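You operate a simulated robot arm through the tools that you are given. There is no shell and no other tool. Be economical: measure what you need, move in short steps, check, and stop when the job is done.

You run a simulated robot arm. Do the job below in one go: nothing can be reset, and whatever is moved stays where it is left.

## Task
Close the white drawer.

The check looks at the end state, three seconds after you hand in, the way a careful person would. Anything else that was tipped, shoved, dropped, spilled or broken makes it a failure.

## Robot
A 7-joint arm with a two-finger parallel gripper, fixed in place. Base frame: the origin is at the foot of the arm, x ahead of it, y to its left, z up. Readings come in mm, rad, newtons and seconds.
Its first joint turns from -2.897 to 2.897 rad. Payload 4.4 kg.
Tool frame: the origin (TCP) lies between the finger pads and is the grasp point; the fingertips stand 23 mm ahead of it; z points along the fingers, y is the line along which they close. The gripper opens to 94 mm. The fingers are 38 mm wide and 10 mm thick; the gripper's body (54 by 96 mm) begins 39 mm behind the TCP.
Orientation is told as [roll, pitch, yaw] about the base's x, y, z axes, in that order, counted from this pose: with the fingers straight down and closing along the base's y, the tool's x points along the base's -x, its y along +y and its z along -z.

## Interface
- The arm moves only by the tool apply_moves. Its argument "motion" is a list of rows, each a list of 7 numbers: the finger opening in mm, from 0 to 94, then the shift along the tool's x, y, z in mm, then the turn, a rotation vector about the tool's x, y, z in rad. In form: [[claw, tx, ty, tz, rx, ry, rz], ...]. A call has 1 to 20 rows; each row shifts and turns the commanded pose from where the row before left it, along the tool's axes as they then stand. Rows are played at 5 a second. More than 50 mm and 0.15 rad between two rows, or a gripper value outside its range, and nothing of the call is played. Where a pose cannot be reached the arm comes as near as it can. A force on the tool above 40 N (or 10 N above the force at the start of the call, whichever is more), or a blocked arm, ends the call early, and 0.2 s more pass. The fingers move at their own pace (about 72 mm/s each) and stop on an object; they squeeze with about 22 N. The grip force told is the motor's: it shows also when the fingers shut on nothing. Time passes only in rows, and 0.2 s behind the last, so rows that do not move let the fingers close. The reply holds the time, the measured pose of the TCP, the force on the tool along the base axes, the opening and the grip force, in the units named above and with some noise, and new pictures: "show" is both (left out), scene, wrist or none.
- Cameras (640 x 400 px; columns grow to the right, rows downward): "scene" is fixed at [48.2, -649.8, 1485.8]; the picture's right is [0.86, -0.52, 0.00], its down [-0.25, -0.41, -0.88] and it looks along [0.45, 0.75, -0.48] (base axes); focal length 359 px, centre (320, 200). "wrist" rides on the gripper at [87, 16, -74] in the tool frame; the picture's right is [-0.18, 0.98, 0.00], its down [-0.58, -0.11, -0.81] and it looks along [-0.79, -0.15, 0.59] (tool axes); focal length 243 px, centre (320, 200). There is no depth. A picture from a camera that has moved, and an enlarged one, comes with that camera's place and axes in the base frame and with its lens.
- inspect(camera, box): a new picture of the part [left, top, right, bottom] of that camera's present view, enlarged. The clock stands still meanwhile.
- job_done(): hands the job in; it is judged then, once.

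Go step by step. Nothing tells you positions but the pictures and the camera data: compare them with the known pose of the tool, close in by small moves and look again before you grip or let go. The budget is 90 turns and 200 pictures, counting those below and the enlarged ones. Unless the task says otherwise, let go and move clear before handing in, and close with one line.

The tools are called after "Emit:" as name(argument=value, ...) on one line, values as JSON. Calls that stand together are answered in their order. apply_moves: Moves the arm, as the interface text tells. Its arguments: {"type":"object","properties":{"motion":{"type":"array"},"show":{"type":"string","enum":["both","scene","wrist","none"]}},"required":["motion"]} The other tools are called the same way: inspect (camera, box) takes an enlarged picture of a part of a camera's view; job_done () hands the job in.

At the start:

```text
time_s: 0.0
tool_pos: [534.7, 495.3, 1016.6]
orientation: [-0.001, 0.0, 0.0]
contact_force: [0.1, -0.5, 0.0]
gripper_width: 94.1
finger_force: 0.0
```

scene: 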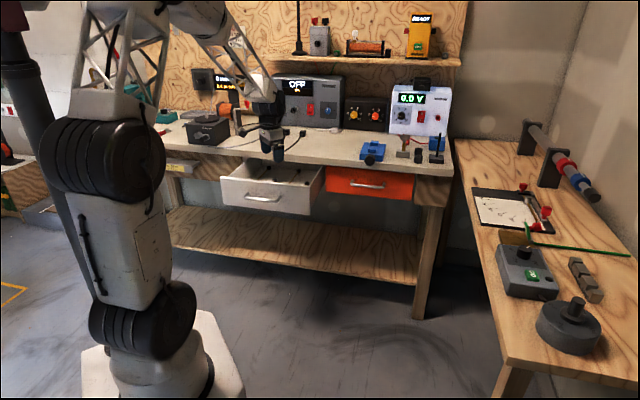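
wrist: 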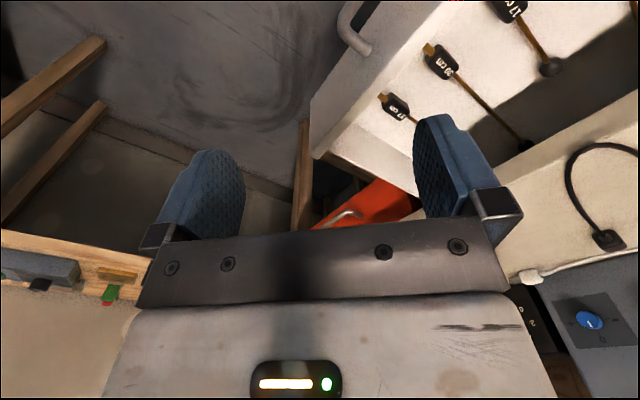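

The white drawer hangs open under the bench, with probes or cables lying in it. I'll look closer before moving.

Emit:
inspect(camera="scene", box=[190, 80, 350, 220])

Emit:
inspect(camera="wrist", box=[300, 0, 640, 230])

```text
2.86 times, centred on (270, 150) of scene
camera zoom: at [48.2, -649.8, 1485.8], right [0.86, -0.52, 0.0], down [-0.25, -0.41, -0.88], along [0.45, 0.75, -0.48], focal length 1025 px, centre (463, 343)
```

zoom: 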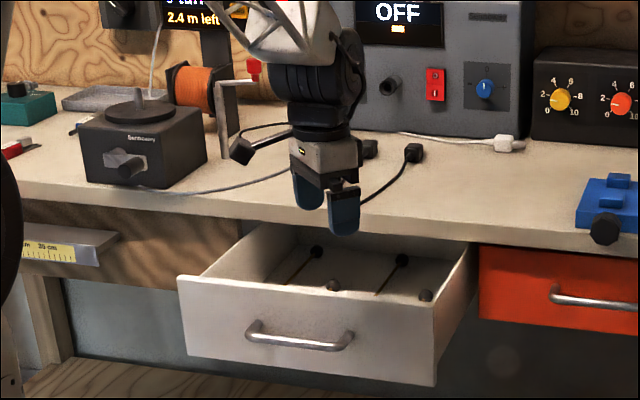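

```text
1.74 times, centred on (470, 115) of wrist
camera zoom: at [448.8, 509.8, 1090.7], right [0.18, 0.98, 0.0], down [0.58, -0.11, 0.81], along [0.79, -0.15, -0.59], focal length 422 px, centre (59, 348)
```

zoom: 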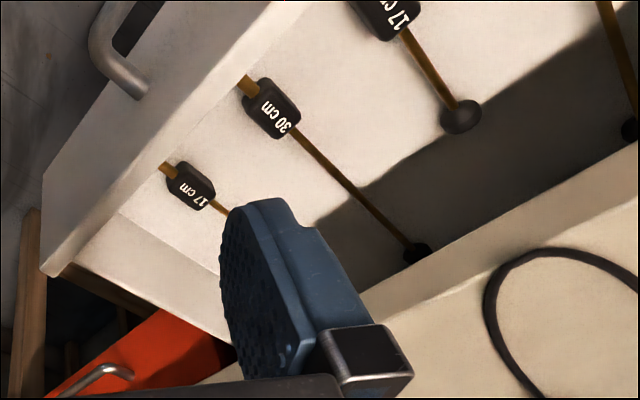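

The front face is about 45° to the base axes, with its centre near (531, 598) and z from about 708 to 845. The drawer is about 220 mm open. I'll back off, shut the fingers, and turn the tool to face the drawer.

Emit:
apply_moves(motion=[[0, 40, -4.4, 0, 0, 0, 0], [0, 40, -4.4, 0, 0, 0, 0], [0, 40, -4.4, 0, 0, 0, 0], [0, 0, 0, 0, 0, 0, -0.131], [0, 0, 0, 0, 0, 0, -0.131], [0, 0, 0, 0, 0, 0, -0.131], [0, 0, 0, 0, 0, 0, -0.131], [0, 0, 0, 0, 0, 0, -0.131], [0, 0, 0, 0, 0, 0, -0.13], [0, 0, 0, 0, 0, -0.1, 0], [0, 0, 0, 0, 0, -0.1, 0], [0, 0, 0, 0, 0, -0.1, 0]])

```text
time_s: 2.6
tool_pos: [412.9, 480.6, 1015.7]
orientation: [0.0, -0.302, 0.786]
contact_force: [0.3, -0.3, 0.2]
gripper_width: 0.0
finger_force: 21.6
camera wrist: at [329.1, 418.3, 1062.0], right [-0.57, 0.82, 0.05], down [0.3, 0.15, 0.94], along [0.76, 0.55, -0.33], focal length 243 px, centre (320, 200)
```

scene: 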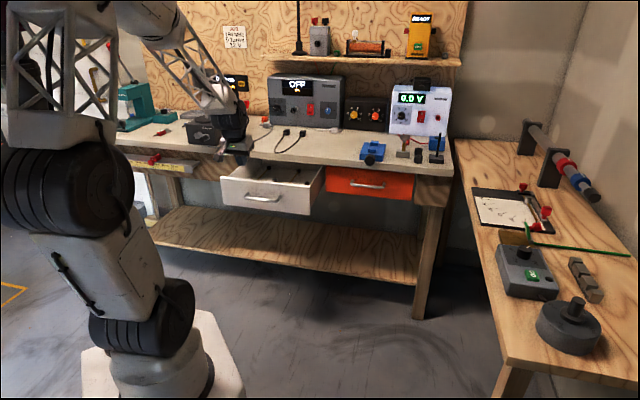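
wrist: 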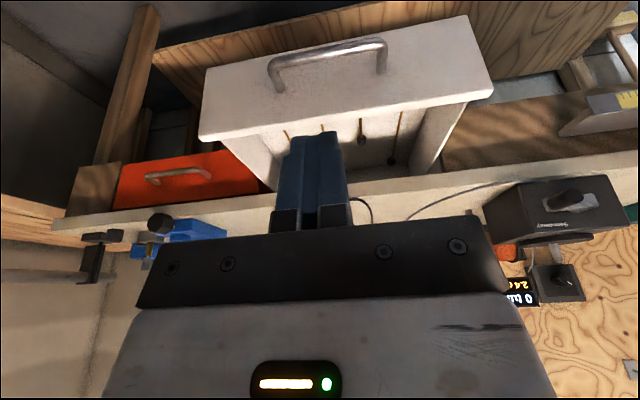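

The wrist view confirms the front plane (corners about (676, 460) and (397, 742)). Next I'll finish pitching the fingers forward and lower them to the strip above the handle.

Emit:
apply_moves(motion=[[0, 0, 0, 0, 0, -0.141, 0], [0, 0, 0, 0, 0, -0.141, 0], [0, 0, 0, 0, 0, -0.141, 0], [0, 0, 0, 0, 0, -0.141, 0], [0, 0, 0, 0, 0, -0.141, 0], [0, 0, 0, 0, 0, -0.141, 0], [0, 0, 0, 0, 0, -0.141, 0], [0, 0, 0, 0, 0, -0.141, 0], [0, 0, 0, 0, 0, -0.141, 0], [0, 38, 0, 0, 0, 0, 0], [0, 38, 0, 0, 0, 0, 0], [0, 38, 0, 0, 0, 0, 0], [0, 38, 0, 0, 0, 0, 0], [0, 38, 0, 0, 0, 0, 0]])

```text
time_s: 5.6
tool_pos: [396.9, 467.4, 828.2]
orientation: [-0.224, -1.476, 0.959]
contact_force: [-0.5, 0.3, 0.0]
gripper_width: 0.2
finger_force: 22.0
out of reach, approached as far as the arm can: row 7, 13, 14
camera wrist: at [326.2, 422.8, 748.0], right [-0.65, 0.74, 0.16], down [-0.49, -0.57, 0.65], along [0.58, 0.35, 0.74], focal length 243 px, centre (320, 200)
```

scene: 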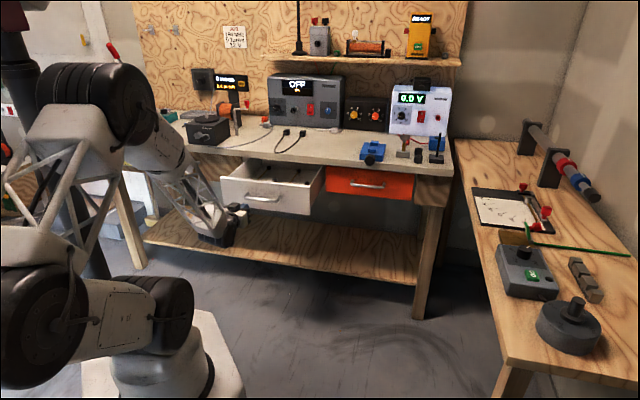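
wrist: 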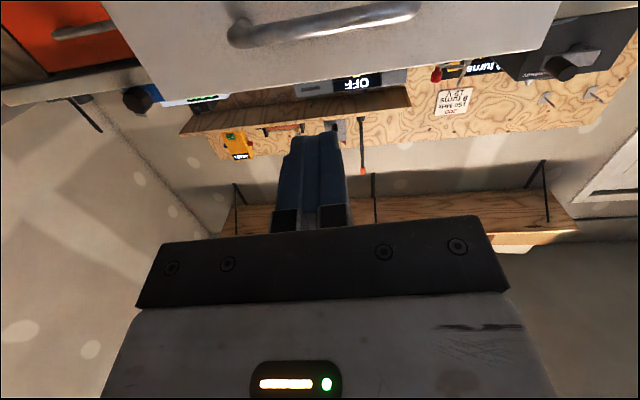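

The arm met a joint limit, so the tool ended slightly twisted but almost level, about 170 mm short of the front. Moving forward should ease the limit, so I'll advance part way and check again.

Emit:
apply_moves(motion=[[0, 0, 0, 30, 0, 0, 0], [0, 0, 0, 30, 0, 0, 0], [0, 0, 0, 30, 0, 0, 0], [0, 0, 0, 0, 0, 0, 0]])

```text
time_s: 6.6
tool_pos: [449.9, 538.0, 822.2]
orientation: [-0.22, -1.473, 0.955]
contact_force: [-0.1, -0.1, -0.4]
gripper_width: 0.0
finger_force: 21.8
out of reach, approached as far as the arm can: row 1, 2, 3
camera wrist: at [380.3, 493.2, 742.2], right [-0.65, 0.74, 0.16], down [-0.49, -0.57, 0.66], along [0.58, 0.35, 0.74], focal length 243 px, centre (320, 200)
```

scene: 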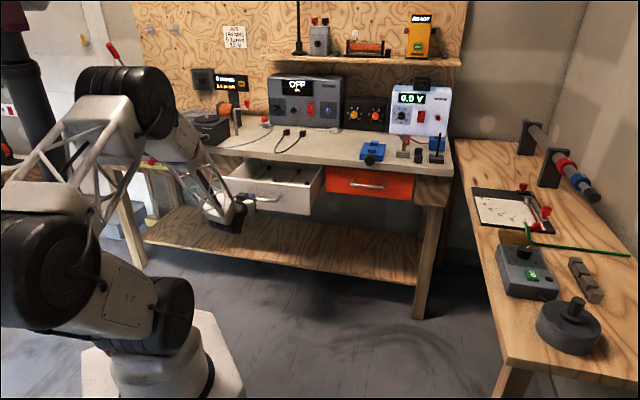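
wrist: 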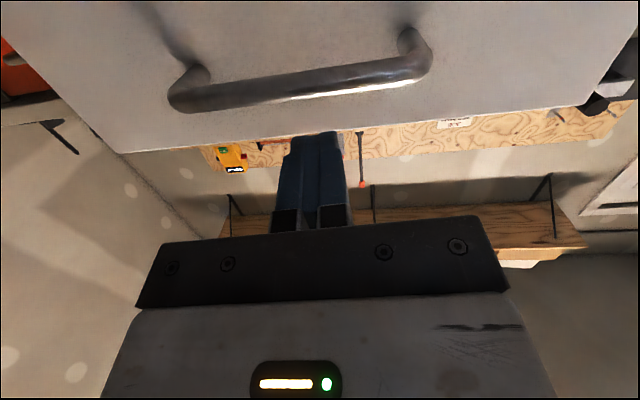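

The tool is still pressing the wrist limit, so I'll ease the pitch down a little and shift 15 mm sideways to re-centre.

Emit:
apply_moves(motion=[[0, 0, 0, 0, 0, 0.1, 0], [0, 0, -8, 0, 0, 0.1, 0], [0, 0, -8, 0, 0, 0.05, 0], [0, 0, 0, 0, 0, 0, 0]])

```text
time_s: 7.6
tool_pos: [462.6, 529.0, 821.5]
orientation: [-0.06, -1.228, 0.8]
contact_force: [-0.9, -0.2, -0.4]
gripper_width: 0.0
finger_force: 22.6
camera wrist: at [379.6, 470.7, 766.1], right [-0.62, 0.77, 0.15], down [-0.35, -0.45, 0.82], along [0.7, 0.46, 0.55], focal length 243 px, centre (320, 200)
```

scene: 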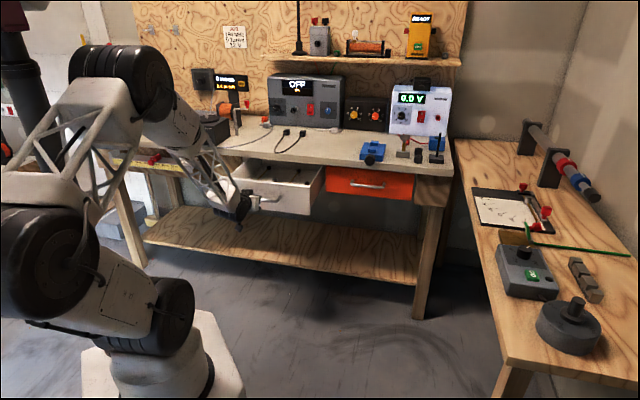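
wrist: 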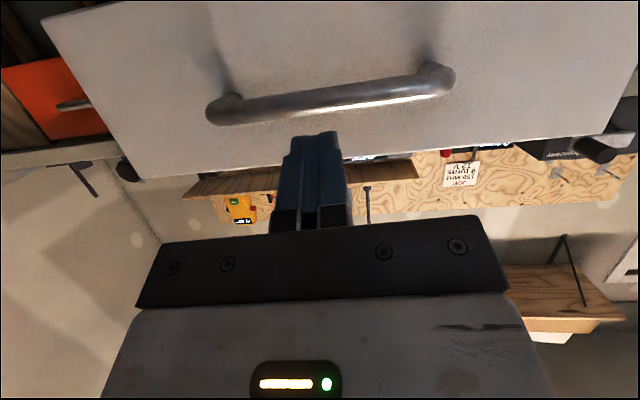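

No limit now. The gap above the bar is tight, so I'll push squarely on the middle of the handle bar (z about 797). I'll lower 16 mm, then make contact slowly.

Emit:
apply_moves(motion=[[0, 15, 0, 5.4, 0, 0, 0], [0, -2.7, 0.4, 7.5, 0, 0, 0], [0, -2.7, 0.4, 7.5, 0, 0, 0], [0, -2.7, 0.4, 7.5, 0, 0, 0], [0, -2.7, 0.4, 7.5, 0, 0, 0], [0, -2.7, 0.4, 7.5, 0, 0, 0]])

Emit:
inspect(camera="scene", box=[190, 120, 350, 220])

```text
time_s: 9.0
tool_pos: [490.0, 557.4, 806.1]
orientation: [-0.059, -1.228, 0.802]
contact_force: [0.6, -2.5, 0.7]
gripper_width: 0.0
finger_force: 21.9
camera wrist: at [407.7, 500.3, 749.6], right [-0.62, 0.77, 0.15], down [-0.35, -0.45, 0.82], along [0.7, 0.46, 0.55], focal length 243 px, centre (320, 200)
```

scene: 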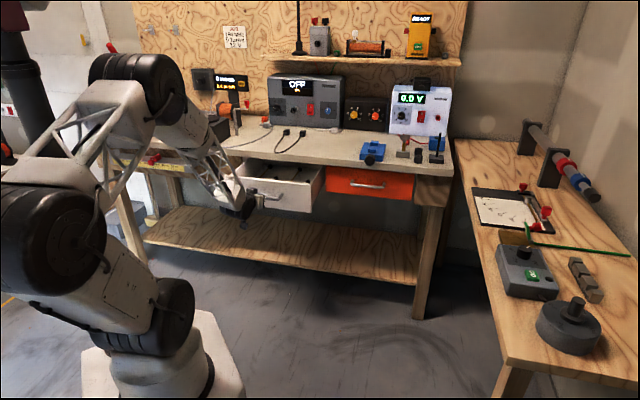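
wrist: 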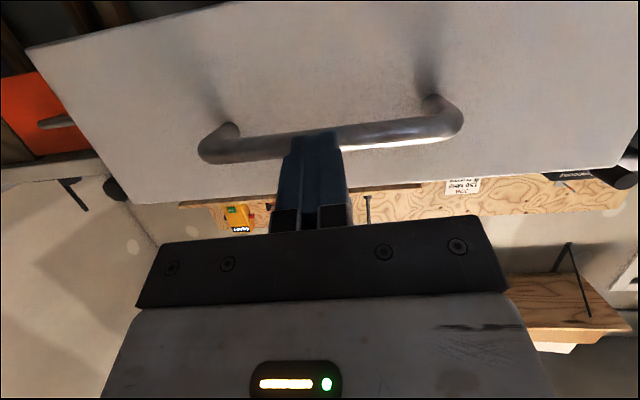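

```text
4.00 times, centred on (270, 170) of scene
camera zoom: at [48.2, -649.8, 1485.8], right [0.86, -0.52, 0.0], down [-0.25, -0.41, -0.88], along [0.45, 0.75, -0.48], focal length 1435 px, centre (520, 320)
```

zoom: 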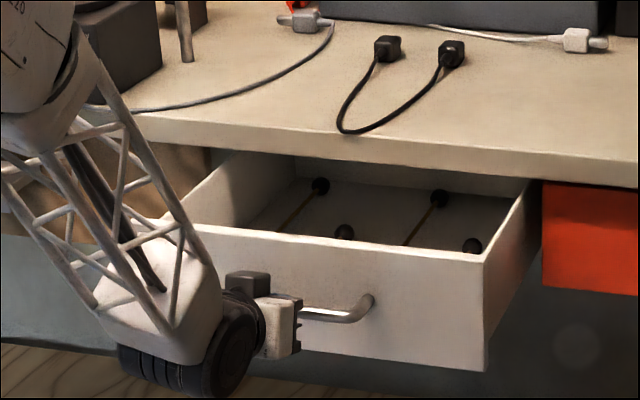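

The fingertips are at the bar, just touching and well centred. I'll push slowly in.

Emit:
apply_moves(motion=[[0, -2.7, 0.4, 7.5, 0, 0, 0], [0, -2.7, 0.4, 7.5, 0, 0, 0], [0, -2.7, 0.4, 7.5, 0, 0, 0], [0, -2.7, 0.4, 7.5, 0, 0, 0], [0, -2.7, 0.4, 7.5, 0, 0, 0], [0, -2.7, 0.4, 7.5, 0, 0, 0], [0, -2.7, 0.4, 7.5, 0, 0, 0], [0, -2.7, 0.4, 7.5, 0, 0, 0]])

```text
time_s: 10.8
tool_pos: [533.2, 603.6, 806.7]
orientation: [-0.061, -1.228, 0.802]
contact_force: [-1.0, -1.8, 3.1]
gripper_width: 0.0
finger_force: 22.0
camera wrist: at [451.9, 546.4, 750.0], right [-0.62, 0.77, 0.15], down [-0.35, -0.45, 0.82], along [0.7, 0.46, 0.55], focal length 243 px, centre (320, 200)
```

scene: 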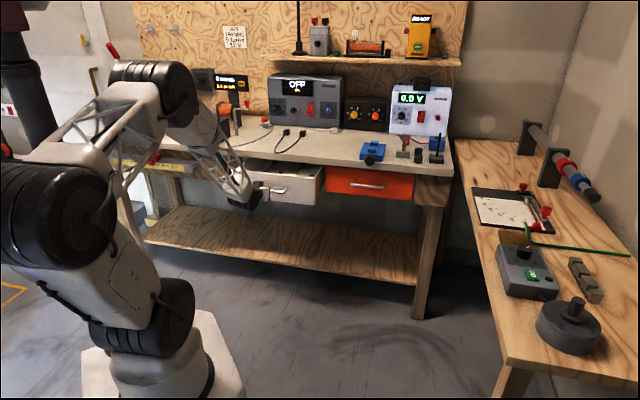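
wrist: 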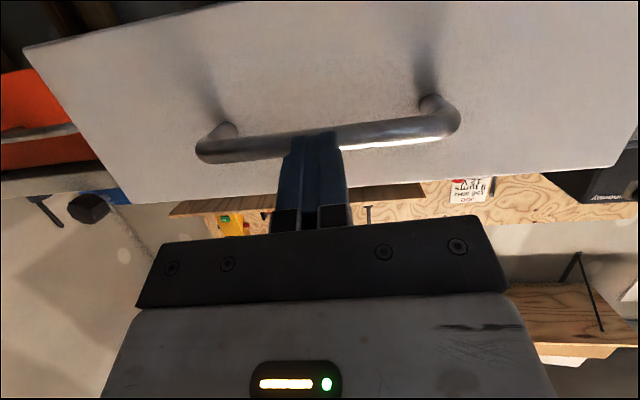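

The drawer slides with little force. I'll continue.

Emit:
apply_moves(motion=[[0, -2.7, 0.4, 7.5, 0, 0, 0], [0, -2.7, 0.4, 7.5, 0, 0, 0], [0, -2.7, 0.4, 7.5, 0, 0, 0], [0, -2.7, 0.4, 7.5, 0, 0, 0], [0, -2.7, 0.4, 7.5, 0, 0, 0], [0, -2.7, 0.4, 7.5, 0, 0, 0], [0, -2.7, 0.4, 7.5, 0, 0, 0], [0, -2.7, 0.4, 7.5, 0, 0, 0]])

Emit:
inspect(camera="scene", box=[190, 120, 350, 220])

```text
time_s: 12.6
tool_pos: [580.0, 648.8, 806.6]
orientation: [-0.06, -1.228, 0.802]
contact_force: [-1.6, -0.8, 0.4]
gripper_width: 0.0
finger_force: 21.4
camera wrist: at [497.0, 591.9, 750.2], right [-0.62, 0.77, 0.15], down [-0.35, -0.45, 0.82], along [0.7, 0.46, 0.55], focal length 243 px, centre (320, 200)
```

scene: 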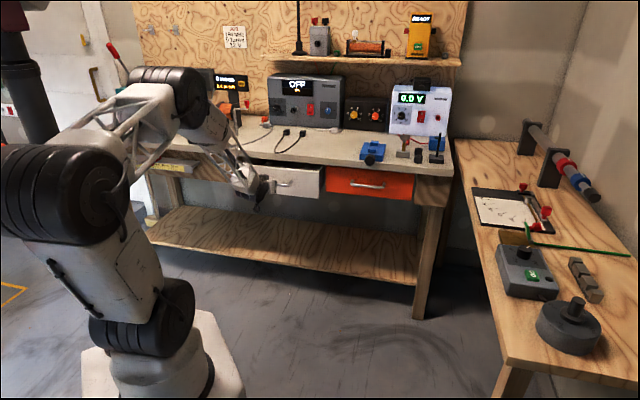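
wrist: 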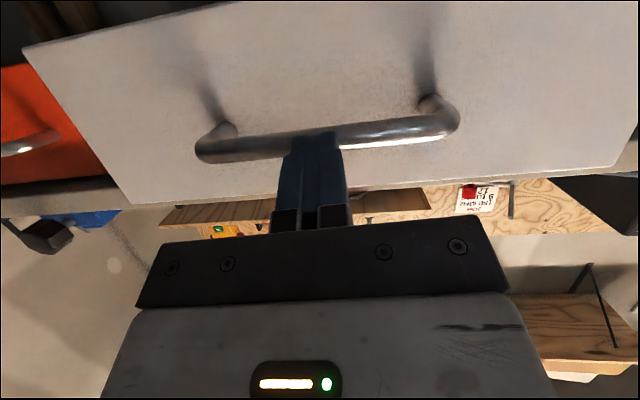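

```text
4.00 times, centred on (270, 170) of scene
camera zoom: at [48.2, -649.8, 1485.8], right [0.86, -0.52, 0.0], down [-0.25, -0.41, -0.88], along [0.45, 0.75, -0.48], focal length 1435 px, centre (520, 320)
```

zoom: 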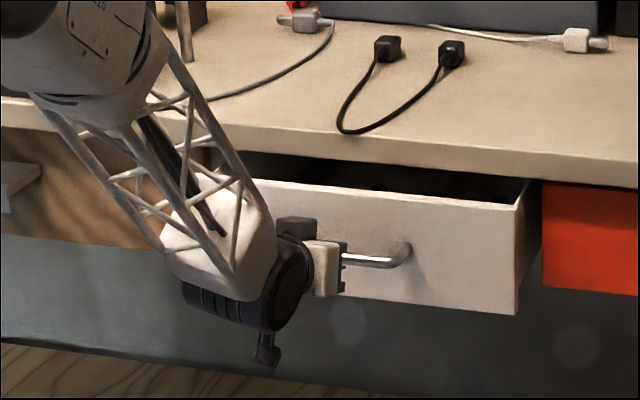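

About half is left. No contact forces, and the forearm looks clear of the bench edge. I'll continue in short steps.

Emit:
apply_moves(motion=[[0, -2.7, 0.4, 7.5, 0, 0, 0], [0, -2.7, 0.4, 7.5, 0, 0, 0], [0, -2.7, 0.4, 7.5, 0, 0, 0], [0, -2.7, 0.4, 7.5, 0, 0, 0], [0, -2.7, 0.4, 7.5, 0, 0, 0]])

Emit:
inspect(camera="scene", box=[110, 60, 350, 220])

```text
time_s: 13.8
tool_pos: [608.2, 678.0, 807.1]
orientation: [-0.061, -1.23, 0.801]
contact_force: [-1.2, -1.5, 0.0]
gripper_width: 0.0
finger_force: 21.7
camera wrist: at [525.2, 619.7, 750.2], right [-0.62, 0.77, 0.15], down [-0.35, -0.45, 0.82], along [0.7, 0.46, 0.55], focal length 243 px, centre (320, 200)
```

scene: 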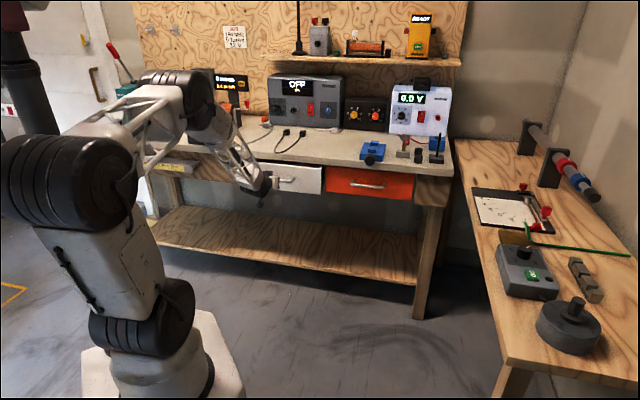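
wrist: 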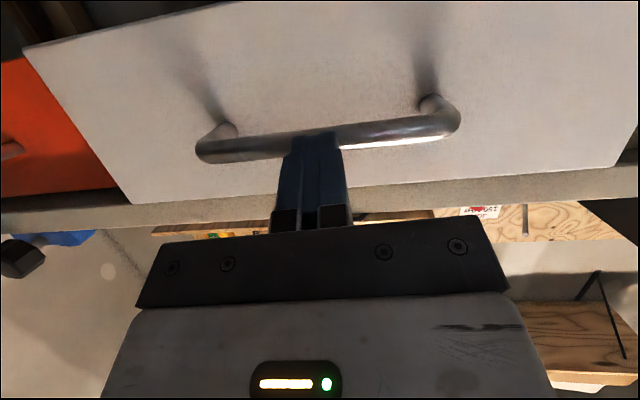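

```text
2.50 times, centred on (230, 140) of scene
camera zoom: at [48.2, -649.8, 1485.8], right [0.86, -0.52, 0.0], down [-0.25, -0.41, -0.88], along [0.45, 0.75, -0.48], focal length 897 px, centre (545, 350)
```

zoom: 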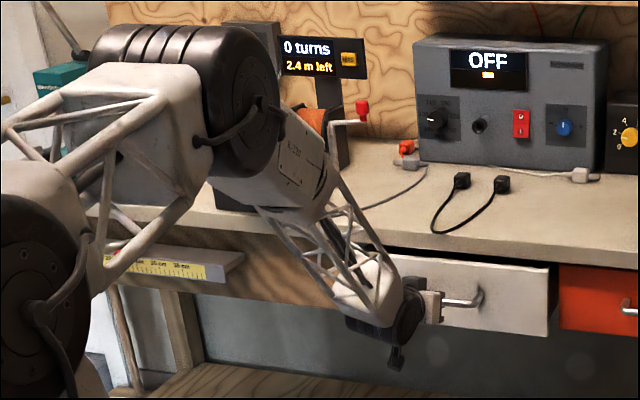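

The drawer is nearly in, about 50 mm to go. The arm is well in front of the bench objects, so I'll keep pushing in finer steps.

Emit:
apply_moves(motion=[[0, -2, 0.3, 5.6, 0, 0, 0], [0, -2, 0.3, 5.6, 0, 0, 0], [0, -2, 0.3, 5.6, 0, 0, 0], [0, -2, 0.3, 5.6, 0, 0, 0], [0, -2, 0.3, 5.6, 0, 0, 0], [0, -2, 0.3, 5.6, 0, 0, 0]])

Emit:
inspect(camera="scene", box=[230, 130, 390, 230])

```text
time_s: 15.2
tool_pos: [632.7, 700.1, 805.7]
orientation: [-0.06, -1.227, 0.8]
contact_force: [-2.5, 0.2, 0.5]
gripper_width: 0.1
finger_force: 21.7
camera wrist: at [550.6, 643.8, 749.3], right [-0.62, 0.77, 0.15], down [-0.35, -0.45, 0.82], along [0.7, 0.46, 0.55], focal length 243 px, centre (320, 200)
```

scene: 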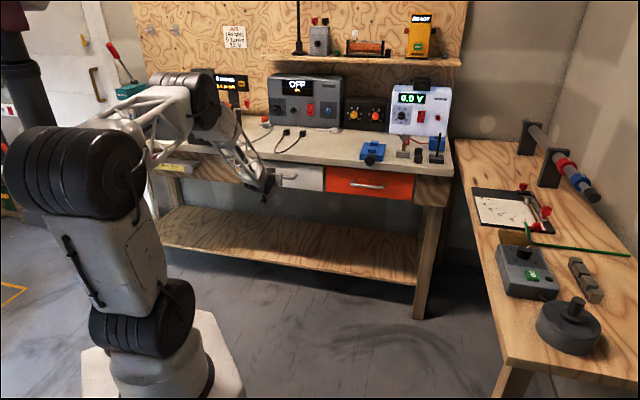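
wrist: 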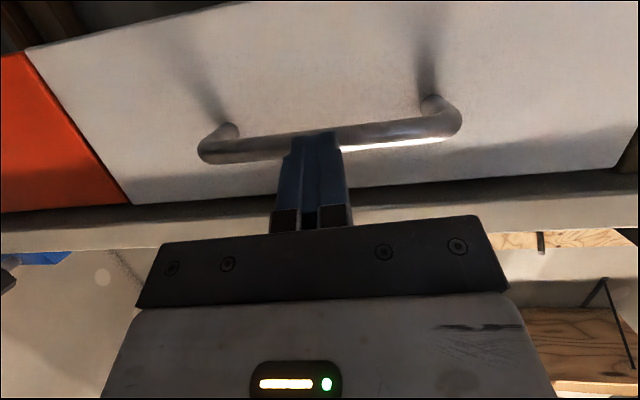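

```text
4.00 times, centred on (310, 180) of scene
camera zoom: at [48.2, -649.8, 1485.8], right [0.86, -0.52, 0.0], down [-0.25, -0.41, -0.88], along [0.45, 0.75, -0.48], focal length 1435 px, centre (360, 280)
```

zoom: 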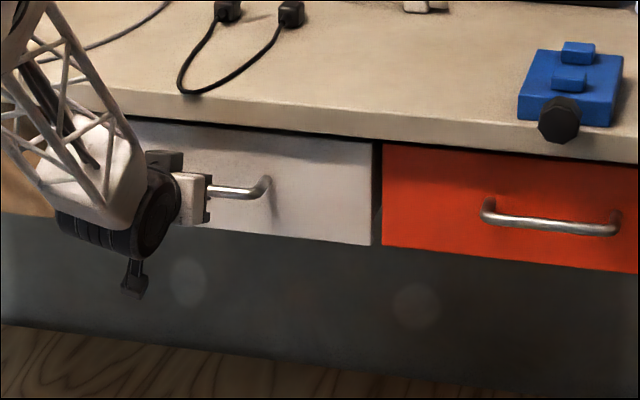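

Almost flush now. I'll use small steps until the drawer meets its stop.

Emit:
apply_moves(motion=[[0, -1, 0.1, 2.8, 0, 0, 0], [0, -1, 0.1, 2.8, 0, 0, 0], [0, -1, 0.1, 2.8, 0, 0, 0], [0, -1, 0.1, 2.8, 0, 0, 0], [0, -1, 0.1, 2.8, 0, 0, 0], [0, -1, 0.1, 2.8, 0, 0, 0], [0, 0, 0, 0, 0, 0, 0]])

Emit:
inspect(camera="scene", box=[230, 130, 390, 230])

```text
time_s: 15.9
tool_pos: [636.3, 705.0, 806.1]
orientation: [-0.061, -1.226, 0.803]
contact_force: [-26.4, -27.1, 19.1]
gripper_width: 0.1
finger_force: 21.7
stopped in row 3: the force on the tool passed its limit (the readings are from after the stop); the commanded pose is now the measured one
camera wrist: at [554.2, 647.7, 749.6], right [-0.62, 0.77, 0.15], down [-0.35, -0.45, 0.82], along [0.7, 0.46, 0.55], focal length 243 px, centre (320, 200)
```

scene: 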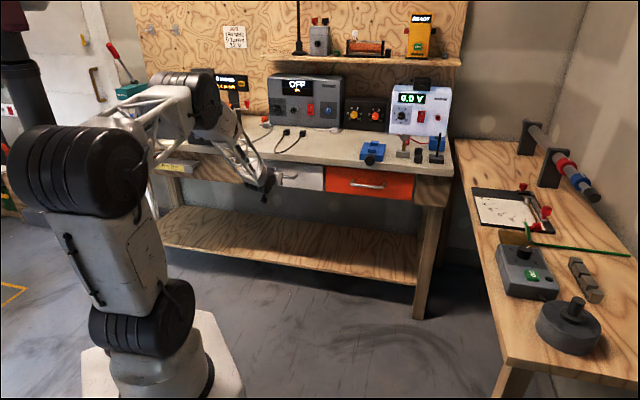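
wrist: 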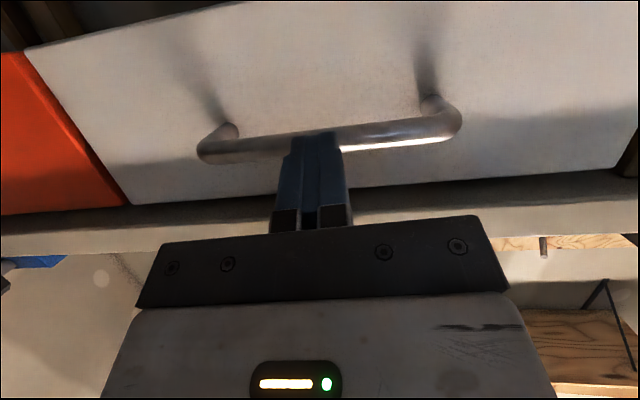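

```text
4.00 times, centred on (310, 180) of scene
camera zoom: at [48.2, -649.8, 1485.8], right [0.86, -0.52, 0.0], down [-0.25, -0.41, -0.88], along [0.45, 0.75, -0.48], focal length 1435 px, centre (360, 280)
```

zoom: 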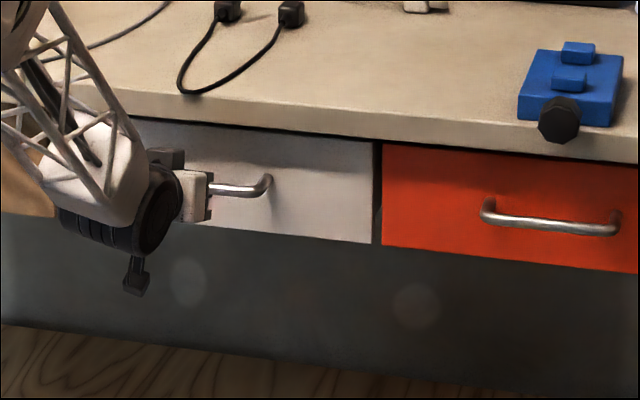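

The force rose sharply along the push direction, and the white front lines up with the orange one, so it's at its stop. I'll back away and check.

Emit:
apply_moves(motion=[[0, 2.7, 0, -7.5, 0, 0, 0], [0, 8, 0, -22.6, 0, 0, 0], [0, 13, 0, -37, 0, 0, 0], [0, 13, 0, -37, 0, 0, 0], [0, 13, 0, -37, 0, 0, 0], [0, 13, 0, -37, 0, 0, 0], [0, 0, 0, 0, 0, 0, 0]])

Emit:
inspect(camera="scene", box=[230, 130, 390, 230])

Emit:
inspect(camera="wrist", box=[0, 0, 640, 240])

```text
time_s: 17.5
tool_pos: [497.6, 574.4, 807.3]
orientation: [-0.061, -1.228, 0.802]
contact_force: [0.1, 0.6, 0.5]
gripper_width: 0.4
finger_force: 21.7
camera wrist: at [414.9, 518.0, 750.5], right [-0.62, 0.77, 0.15], down [-0.35, -0.45, 0.82], along [0.7, 0.46, 0.55], focal length 243 px, centre (320, 200)
```

scene: 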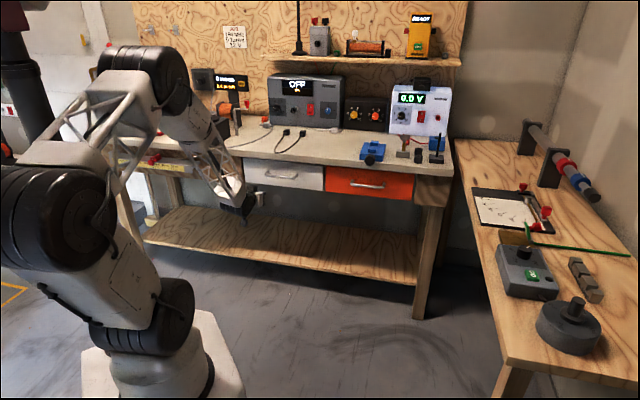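
wrist: 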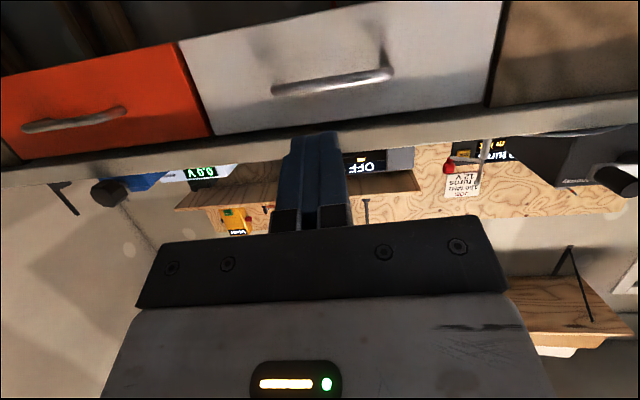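

```text
4.00 times, centred on (310, 180) of scene
camera zoom: at [48.2, -649.8, 1485.8], right [0.86, -0.52, 0.0], down [-0.25, -0.41, -0.88], along [0.45, 0.75, -0.48], focal length 1435 px, centre (360, 280)
```

zoom: 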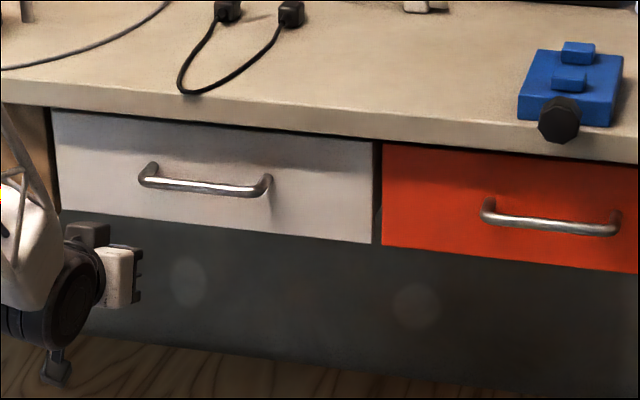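

```text
1.00 times, centred on (320, 120) of wrist
camera zoom: at [414.9, 518.0, 750.5], right [-0.62, 0.77, 0.15], down [-0.35, -0.45, 0.82], along [0.7, 0.46, 0.55], focal length 243 px, centre (320, 280)
```

zoom: 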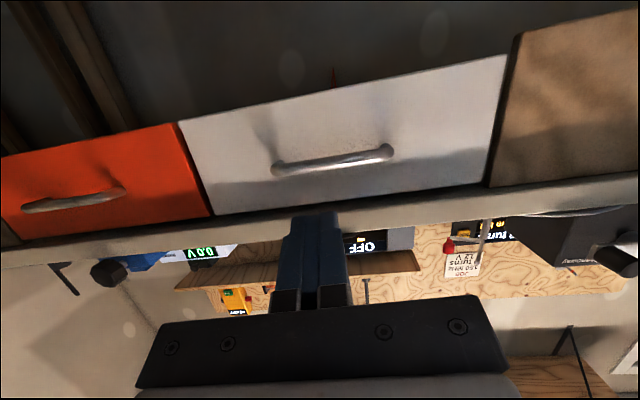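

The white drawer is flush with the orange one, nothing else has moved, and the arm is clear, so I'm handing in.

Emit:
job_done()

```text
The job is handed in.
```

The white drawer is closed: I pushed it by its handle to its stop, and its front now lines up with the orange drawer beside it.
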